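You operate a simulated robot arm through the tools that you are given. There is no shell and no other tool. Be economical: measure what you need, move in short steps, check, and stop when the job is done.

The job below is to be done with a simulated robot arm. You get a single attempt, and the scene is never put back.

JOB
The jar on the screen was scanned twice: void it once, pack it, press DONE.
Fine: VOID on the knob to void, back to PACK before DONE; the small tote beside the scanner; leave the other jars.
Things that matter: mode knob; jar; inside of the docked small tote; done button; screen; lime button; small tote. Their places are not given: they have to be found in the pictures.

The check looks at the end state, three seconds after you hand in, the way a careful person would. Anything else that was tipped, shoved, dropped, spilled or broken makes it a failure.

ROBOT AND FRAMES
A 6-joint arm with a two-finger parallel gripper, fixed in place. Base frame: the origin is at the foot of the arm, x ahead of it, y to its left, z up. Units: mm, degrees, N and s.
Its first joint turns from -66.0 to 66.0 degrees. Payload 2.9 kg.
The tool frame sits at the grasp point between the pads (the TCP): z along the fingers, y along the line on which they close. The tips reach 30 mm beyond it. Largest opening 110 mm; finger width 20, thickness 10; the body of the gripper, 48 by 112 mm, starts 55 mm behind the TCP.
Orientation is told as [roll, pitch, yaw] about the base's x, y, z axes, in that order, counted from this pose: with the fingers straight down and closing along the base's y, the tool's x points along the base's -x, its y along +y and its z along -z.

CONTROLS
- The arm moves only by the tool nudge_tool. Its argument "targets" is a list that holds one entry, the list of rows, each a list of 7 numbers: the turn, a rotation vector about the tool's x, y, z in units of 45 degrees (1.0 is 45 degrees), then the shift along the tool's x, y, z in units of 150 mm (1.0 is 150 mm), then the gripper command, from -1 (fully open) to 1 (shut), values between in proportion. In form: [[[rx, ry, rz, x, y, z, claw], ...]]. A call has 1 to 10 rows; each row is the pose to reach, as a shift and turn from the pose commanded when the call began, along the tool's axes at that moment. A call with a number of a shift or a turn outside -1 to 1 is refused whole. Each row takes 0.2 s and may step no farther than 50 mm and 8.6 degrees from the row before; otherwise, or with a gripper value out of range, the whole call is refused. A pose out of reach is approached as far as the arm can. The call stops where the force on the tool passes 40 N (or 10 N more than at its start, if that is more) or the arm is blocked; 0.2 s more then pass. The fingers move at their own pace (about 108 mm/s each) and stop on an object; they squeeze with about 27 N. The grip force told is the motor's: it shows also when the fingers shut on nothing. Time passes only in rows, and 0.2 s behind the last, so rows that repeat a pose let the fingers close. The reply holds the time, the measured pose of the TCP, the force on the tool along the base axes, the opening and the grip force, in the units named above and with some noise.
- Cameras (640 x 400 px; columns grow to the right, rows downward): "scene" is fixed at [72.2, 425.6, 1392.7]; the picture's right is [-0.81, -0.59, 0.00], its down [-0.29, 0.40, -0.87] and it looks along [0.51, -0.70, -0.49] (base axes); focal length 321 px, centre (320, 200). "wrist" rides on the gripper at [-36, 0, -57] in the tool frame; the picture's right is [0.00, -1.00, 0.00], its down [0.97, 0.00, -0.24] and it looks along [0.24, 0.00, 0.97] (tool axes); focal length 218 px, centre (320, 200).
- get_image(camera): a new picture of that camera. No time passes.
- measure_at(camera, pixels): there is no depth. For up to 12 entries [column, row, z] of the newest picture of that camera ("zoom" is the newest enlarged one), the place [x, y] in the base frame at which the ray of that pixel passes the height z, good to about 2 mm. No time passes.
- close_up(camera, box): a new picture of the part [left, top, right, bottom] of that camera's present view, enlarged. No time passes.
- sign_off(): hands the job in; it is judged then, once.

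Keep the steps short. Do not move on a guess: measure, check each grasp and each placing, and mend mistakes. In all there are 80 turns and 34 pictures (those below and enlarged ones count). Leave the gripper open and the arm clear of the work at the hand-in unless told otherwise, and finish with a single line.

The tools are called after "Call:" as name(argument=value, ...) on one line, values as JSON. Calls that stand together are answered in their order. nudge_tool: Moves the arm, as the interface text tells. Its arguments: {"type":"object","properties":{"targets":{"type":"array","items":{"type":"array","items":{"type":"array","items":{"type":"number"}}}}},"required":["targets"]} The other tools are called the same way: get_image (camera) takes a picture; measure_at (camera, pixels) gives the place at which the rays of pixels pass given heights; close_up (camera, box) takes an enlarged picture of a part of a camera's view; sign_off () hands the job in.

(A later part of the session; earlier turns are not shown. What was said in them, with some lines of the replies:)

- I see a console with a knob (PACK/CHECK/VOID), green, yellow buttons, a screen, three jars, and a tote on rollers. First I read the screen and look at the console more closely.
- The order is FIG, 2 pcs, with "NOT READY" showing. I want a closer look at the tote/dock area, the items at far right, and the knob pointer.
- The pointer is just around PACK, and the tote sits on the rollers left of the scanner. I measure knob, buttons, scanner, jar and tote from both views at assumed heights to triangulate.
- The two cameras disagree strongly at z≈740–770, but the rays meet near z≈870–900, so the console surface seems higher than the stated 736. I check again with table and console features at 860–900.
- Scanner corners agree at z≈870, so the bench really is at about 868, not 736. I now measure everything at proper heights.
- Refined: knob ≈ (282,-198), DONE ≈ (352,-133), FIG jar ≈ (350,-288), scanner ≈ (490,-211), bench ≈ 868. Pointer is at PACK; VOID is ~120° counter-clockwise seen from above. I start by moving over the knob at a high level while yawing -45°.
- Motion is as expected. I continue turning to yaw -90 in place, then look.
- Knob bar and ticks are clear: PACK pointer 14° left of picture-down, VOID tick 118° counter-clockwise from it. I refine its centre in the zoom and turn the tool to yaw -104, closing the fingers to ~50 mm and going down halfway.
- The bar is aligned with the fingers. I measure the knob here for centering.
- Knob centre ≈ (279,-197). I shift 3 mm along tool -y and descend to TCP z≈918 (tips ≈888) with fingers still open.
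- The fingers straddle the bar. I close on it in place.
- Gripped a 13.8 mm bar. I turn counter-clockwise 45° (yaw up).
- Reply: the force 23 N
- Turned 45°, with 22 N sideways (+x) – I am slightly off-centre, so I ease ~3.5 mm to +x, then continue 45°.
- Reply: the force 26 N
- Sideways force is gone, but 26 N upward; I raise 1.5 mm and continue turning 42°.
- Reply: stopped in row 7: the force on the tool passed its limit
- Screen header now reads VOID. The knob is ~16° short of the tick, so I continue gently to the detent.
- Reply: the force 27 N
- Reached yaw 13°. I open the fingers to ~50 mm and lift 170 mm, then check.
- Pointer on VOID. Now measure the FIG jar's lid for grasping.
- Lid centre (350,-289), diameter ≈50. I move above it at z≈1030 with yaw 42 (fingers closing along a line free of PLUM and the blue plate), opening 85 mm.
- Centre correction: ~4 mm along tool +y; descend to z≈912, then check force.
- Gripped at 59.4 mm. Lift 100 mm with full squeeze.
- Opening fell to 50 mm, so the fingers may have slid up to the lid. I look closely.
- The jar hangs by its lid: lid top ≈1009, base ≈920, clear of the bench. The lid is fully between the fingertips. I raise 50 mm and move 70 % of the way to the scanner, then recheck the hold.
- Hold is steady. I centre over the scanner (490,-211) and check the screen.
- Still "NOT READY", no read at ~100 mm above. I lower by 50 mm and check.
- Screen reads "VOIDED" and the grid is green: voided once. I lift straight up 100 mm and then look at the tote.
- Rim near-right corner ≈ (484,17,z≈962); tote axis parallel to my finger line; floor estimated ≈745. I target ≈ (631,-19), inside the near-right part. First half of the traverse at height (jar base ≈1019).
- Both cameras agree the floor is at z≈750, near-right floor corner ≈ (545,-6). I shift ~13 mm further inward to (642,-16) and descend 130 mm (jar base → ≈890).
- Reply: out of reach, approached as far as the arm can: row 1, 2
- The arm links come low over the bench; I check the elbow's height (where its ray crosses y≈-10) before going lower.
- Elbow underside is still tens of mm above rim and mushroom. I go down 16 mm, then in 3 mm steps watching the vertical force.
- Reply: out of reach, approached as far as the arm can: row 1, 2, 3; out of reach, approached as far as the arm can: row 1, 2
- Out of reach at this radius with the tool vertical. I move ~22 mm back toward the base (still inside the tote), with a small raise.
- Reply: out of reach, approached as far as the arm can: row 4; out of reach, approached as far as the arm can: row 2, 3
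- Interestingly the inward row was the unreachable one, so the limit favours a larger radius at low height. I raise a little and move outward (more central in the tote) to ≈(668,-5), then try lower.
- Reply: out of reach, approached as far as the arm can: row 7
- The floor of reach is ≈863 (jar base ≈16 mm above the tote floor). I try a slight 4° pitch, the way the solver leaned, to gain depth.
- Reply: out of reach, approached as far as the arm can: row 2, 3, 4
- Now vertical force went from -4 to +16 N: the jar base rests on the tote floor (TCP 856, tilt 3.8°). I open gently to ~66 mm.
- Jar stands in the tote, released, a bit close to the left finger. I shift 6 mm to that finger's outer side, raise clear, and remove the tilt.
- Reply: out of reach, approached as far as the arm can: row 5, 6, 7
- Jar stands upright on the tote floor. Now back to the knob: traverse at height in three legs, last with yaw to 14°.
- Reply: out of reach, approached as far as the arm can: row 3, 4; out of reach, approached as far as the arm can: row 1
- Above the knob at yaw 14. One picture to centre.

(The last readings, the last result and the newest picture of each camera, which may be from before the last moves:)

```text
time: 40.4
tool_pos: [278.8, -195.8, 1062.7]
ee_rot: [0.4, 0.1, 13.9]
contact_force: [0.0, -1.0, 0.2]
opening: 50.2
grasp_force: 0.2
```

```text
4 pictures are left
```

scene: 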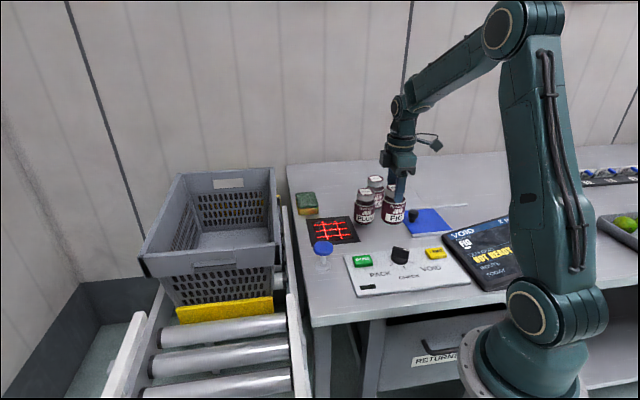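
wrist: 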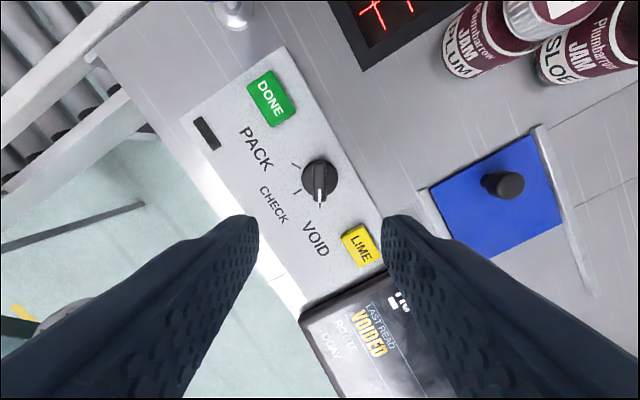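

Call:
measure_at(camera="wrist", pixels=[[320, 180, 886], [320, 183, 902], [320, 165, 902], [320, 203, 902], [271, 98, 890], [361, 245, 890], [271, 98, 880]])

```text
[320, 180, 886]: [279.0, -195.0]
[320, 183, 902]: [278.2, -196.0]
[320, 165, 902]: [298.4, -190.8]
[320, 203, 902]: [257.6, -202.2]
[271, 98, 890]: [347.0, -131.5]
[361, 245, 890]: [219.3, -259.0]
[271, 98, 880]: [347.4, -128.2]
```

Knob centre (279,-195.5) matches the TCP. Descend to z≈920 and close.

Call:
nudge_tool(targets=[[[0, 0, 0, 0, 0, 0.25, 0.09], [0, 0, 0, 0, 0, 0.5, 0.09], [0, 0, 0, 0, 0, 0.7, 0.09], [0, 0, 0, 0, 0, 0.85, 0.09], [0, 0, 0, 0, 0, 0.95, 0.09], [0, 0, 0, 0, 0, 0.95, 0.5], [0, 0, 0, 0, 0, 0.95, 1], [0, 0, 0, 0, 0, 0.95, 1], [0, 0, 0, 0, 0, 0.95, 1]]])

```text
time: 42.4
tool_pos: [277.8, -195.0, 918.9]
ee_rot: [0.4, 0.1, 14.0]
contact_force: [0.1, -4.6, -12.6]
opening: 13.7
grasp_force: 44.5
```

Gripped (13.7 mm). Rotate clockwise (yaw down) 43°.

Call:
nudge_tool(targets=[[[0, 0, 0, -0.013, 0, 0, 1], [0, 0, 0.12, -0.013, 0, 0, 1], [0, 0, 0.24, -0.013, 0, 0, 1], [0, 0, 0.36, -0.013, 0, 0, 1], [0, 0, 0.48, -0.013, 0, 0, 1], [0, 0, 0.6, -0.013, 0, 0, 1], [0, 0, 0.72, -0.013, 0, 0, 1], [0, 0, 0.84, -0.013, 0, 0, 1], [0, 0, 0.96, -0.013, 0, 0, 1]]])

```text
time: 44.4
tool_pos: [279.0, -194.3, 918.6]
ee_rot: [0.0, 0.5, -29.5]
contact_force: [-15.2, -10.8, -26.3]
opening: 14.2
grasp_force: 44.6
```

Some off-centre load; I relax ~2 mm (-x,-y, down 1.5) and turn another 43°.

Call:
nudge_tool(targets=[[[0, 0, 0, 0.005, -0.011, 0.01, 1], [0, 0, 0.12, 0.005, -0.011, 0.01, 1], [0, 0, 0.24, 0.005, -0.011, 0.01, 1], [0, 0, 0.36, 0.005, -0.011, 0.01, 1], [0, 0, 0.48, 0.005, -0.011, 0.01, 1], [0, 0, 0.6, 0.005, -0.011, 0.01, 1], [0, 0, 0.72, 0.005, -0.011, 0.01, 1], [0, 0, 0.84, 0.005, -0.011, 0.01, 1], [0, 0, 0.96, 0.005, -0.011, 0.01, 1]]])

```text
time: 46.4
tool_pos: [279.7, -195.0, 918.6]
ee_rot: [-0.1, 0.4, -72.6]
contact_force: [-14.3, 8.1, 36.7]
opening: 13.9
grasp_force: 44.8
```

Relax again (up 2 mm, slight shift) and finish the remaining ~32° to yaw -105.

Call:
nudge_tool(targets=[[[0, 0, 0, 0.008, -0.008, -0.013, 1], [0, 0, 0.12, 0.008, -0.008, -0.013, 1], [0, 0, 0.24, 0.008, -0.008, -0.013, 1], [0, 0, 0.36, 0.008, -0.008, -0.013, 1], [0, 0, 0.48, 0.008, -0.008, -0.013, 1], [0, 0, 0.6, 0.008, -0.008, -0.013, 1], [0, 0, 0.7, 0.008, -0.008, -0.013, 1]]])

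```text
time: 48.0
tool_pos: [279.1, -194.6, 919.4]
ee_rot: [-0.2, 0.3, -104.0]
contact_force: [13.1, -4.6, -38.1]
opening: 13.9
grasp_force: 45.2
```

Knob at yaw -104 (PACK). Open, lift ~100 mm.

Call:
nudge_tool(targets=[[[0, 0, 0, 0, 0, 0, 0.4], [0, 0, 0, 0, 0, 0, 0.09], [0, 0, 0, 0, 0, -0.1, 0.09], [0, 0, 0, 0, 0, -0.4, 0.09], [0, 0, 0, 0, 0, -0.67, 0.09], [0, 0, 0, 0, 0, -0.67, 0.6], [0, 0, 0, 0, 0, -0.67, 1], [0, 0, 0, 0, 0, -0.67, 1]]])

Call:
close_up(camera="scene", box=[330, 190, 530, 300])

```text
time: 49.8
tool_pos: [278.5, -194.4, 1020.6]
ee_rot: [-0.2, 0.2, -103.9]
contact_force: [0.4, -0.4, -0.2]
opening: 0.2
grasp_force: 27.2
```

```text
3.20 times, centred on (430, 245) of scene
```

zoom: 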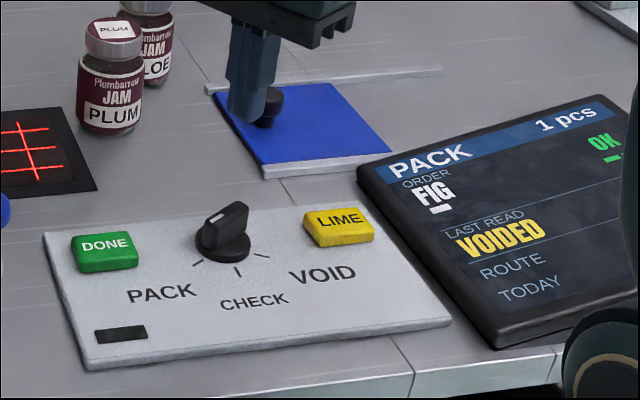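

Screen: PACK, 1 pcs, VOIDED. Now cross-check the DONE button's place.

Call:
measure_at(camera="zoom", pixels=[[103, 243, 880], [103, 243, 890], [103, 243, 900], [340, 222, 890], [103, 262, 875]])

```text
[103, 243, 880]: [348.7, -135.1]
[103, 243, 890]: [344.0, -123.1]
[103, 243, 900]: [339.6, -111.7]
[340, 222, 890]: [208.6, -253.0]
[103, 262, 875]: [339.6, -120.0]
```

DONE top ≈ (347,-129, 886). Fingers shut; move above it at TCP z≈960.

Call:
nudge_tool(targets=[[[0, 0, 0, 0.18, 0.112, 0, 1], [0, 0, 0, 0.36, 0.225, 0, 1], [0, 0, 0, 0.534, 0.337, 0.1, 1], [0, 0, 0, 0.534, 0.337, 0.25, 1], [0, 0, 0, 0.534, 0.337, 0.4, 1]]])

Call:
nudge_tool(targets=[[[0, 0, 0, 0, 0, 0.1, 1], [0, 0, 0, 0, 0, 0.2, 1], [0, 0, 0, 0, 0, 0.26, 1], [0, 0, 0, 0, 0, 0.28, 1]]])

```text
time: 51.0
tool_pos: [346.4, -129.5, 961.1]
ee_rot: [-0.2, 0.3, -103.9]
contact_force: [-0.7, -0.1, 1.3]
opening: 0.0
grasp_force: 26.8
```

```text
time: 52.0
tool_pos: [346.4, -128.9, 917.5]
ee_rot: [-0.3, 0.3, -104.0]
contact_force: [0.6, -0.4, -0.1]
opening: 0.0
grasp_force: 27.1
```

No contact yet at tips ≈887.5. I press down in 1.5 mm steps, up to 9 mm.

Call:
nudge_tool(targets=[[[0, 0, 0, 0, 0, 0.01, 1], [0, 0, 0, 0, 0, 0.02, 1], [0, 0, 0, 0, 0, 0.03, 1], [0, 0, 0, 0, 0, 0.04, 1]]])

```text
time: 53.0
tool_pos: [347.3, -129.0, 913.1]
ee_rot: [-0.2, 0.3, -103.8]
contact_force: [-0.1, -0.7, 1.4]
opening: 0.0
grasp_force: 26.9
```

Call:
nudge_tool(targets=[[[0, 0, 0, 0, 0, 0.01, 1], [0, 0, 0, 0, 0, 0.02, 1], [0, 0, 0, 0, 0, 0.03, 1]]])

```text
time: 53.8
tool_pos: [346.5, -128.3, 908.3]
ee_rot: [-0.2, 0.2, -103.9]
contact_force: [0.0, 1.5, 3.3]
opening: 0.0
grasp_force: 26.8
```

Light button resistance (3 N). I check the screen.

Call:
close_up(camera="scene", box=[330, 190, 530, 300])

```text
3.20 times, centred on (430, 245) of scene
```

zoom: 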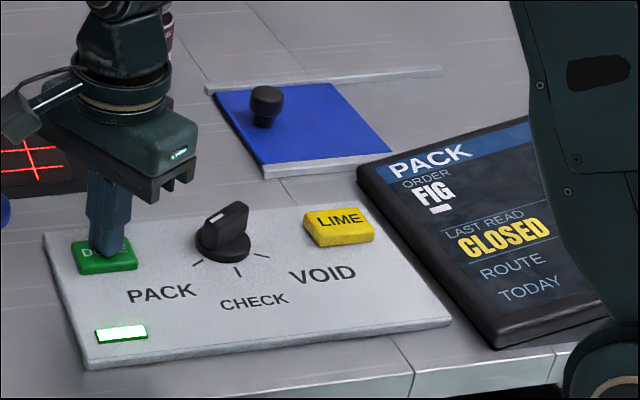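

Screen says CLOSED and the lamp is lit. I lift straight up 140 mm and open the gripper.

Call:
nudge_tool(targets=[[[0, 0, 0, 0, 0, -0.1, 1], [0, 0, 0, 0, 0, -0.35, 1], [0, 0, 0, 0, 0, -0.65, 1], [0, 0, 0, 0, 0, -0.95, 1], [0, 0, 0, 0, 0, -0.95, -1], [0, 0, 0, 0, 0, -0.95, -1], [0, 0, 0, 0, 0, -0.95, -1]]])

Call:
get_image(camera="scene")

```text
time: 55.4
tool_pos: [346.8, -129.0, 1050.7]
ee_rot: [-0.3, 0.3, -103.9]
contact_force: [0.5, 0.5, -0.1]
opening: 110.1
grasp_force: 0.1
```

```text
1 pictures are left
```

scene: 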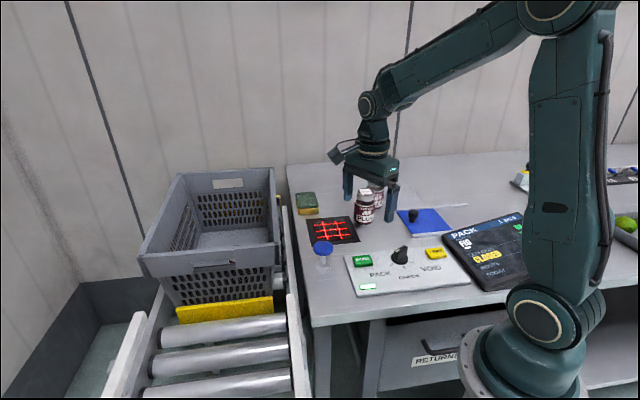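

The order shows CLOSED, the knob is on PACK, the FIG jar was last seen standing in the tote, the other jars look undisturbed, and the gripper is open and clear. I hand in.

Call:
sign_off()

```text
The job is handed in.
```

The FIG jar was voided once and stands upright in the small tote, the knob is back on PACK, and DONE was pressed; the screen reads 1 pcs, CLOSED.
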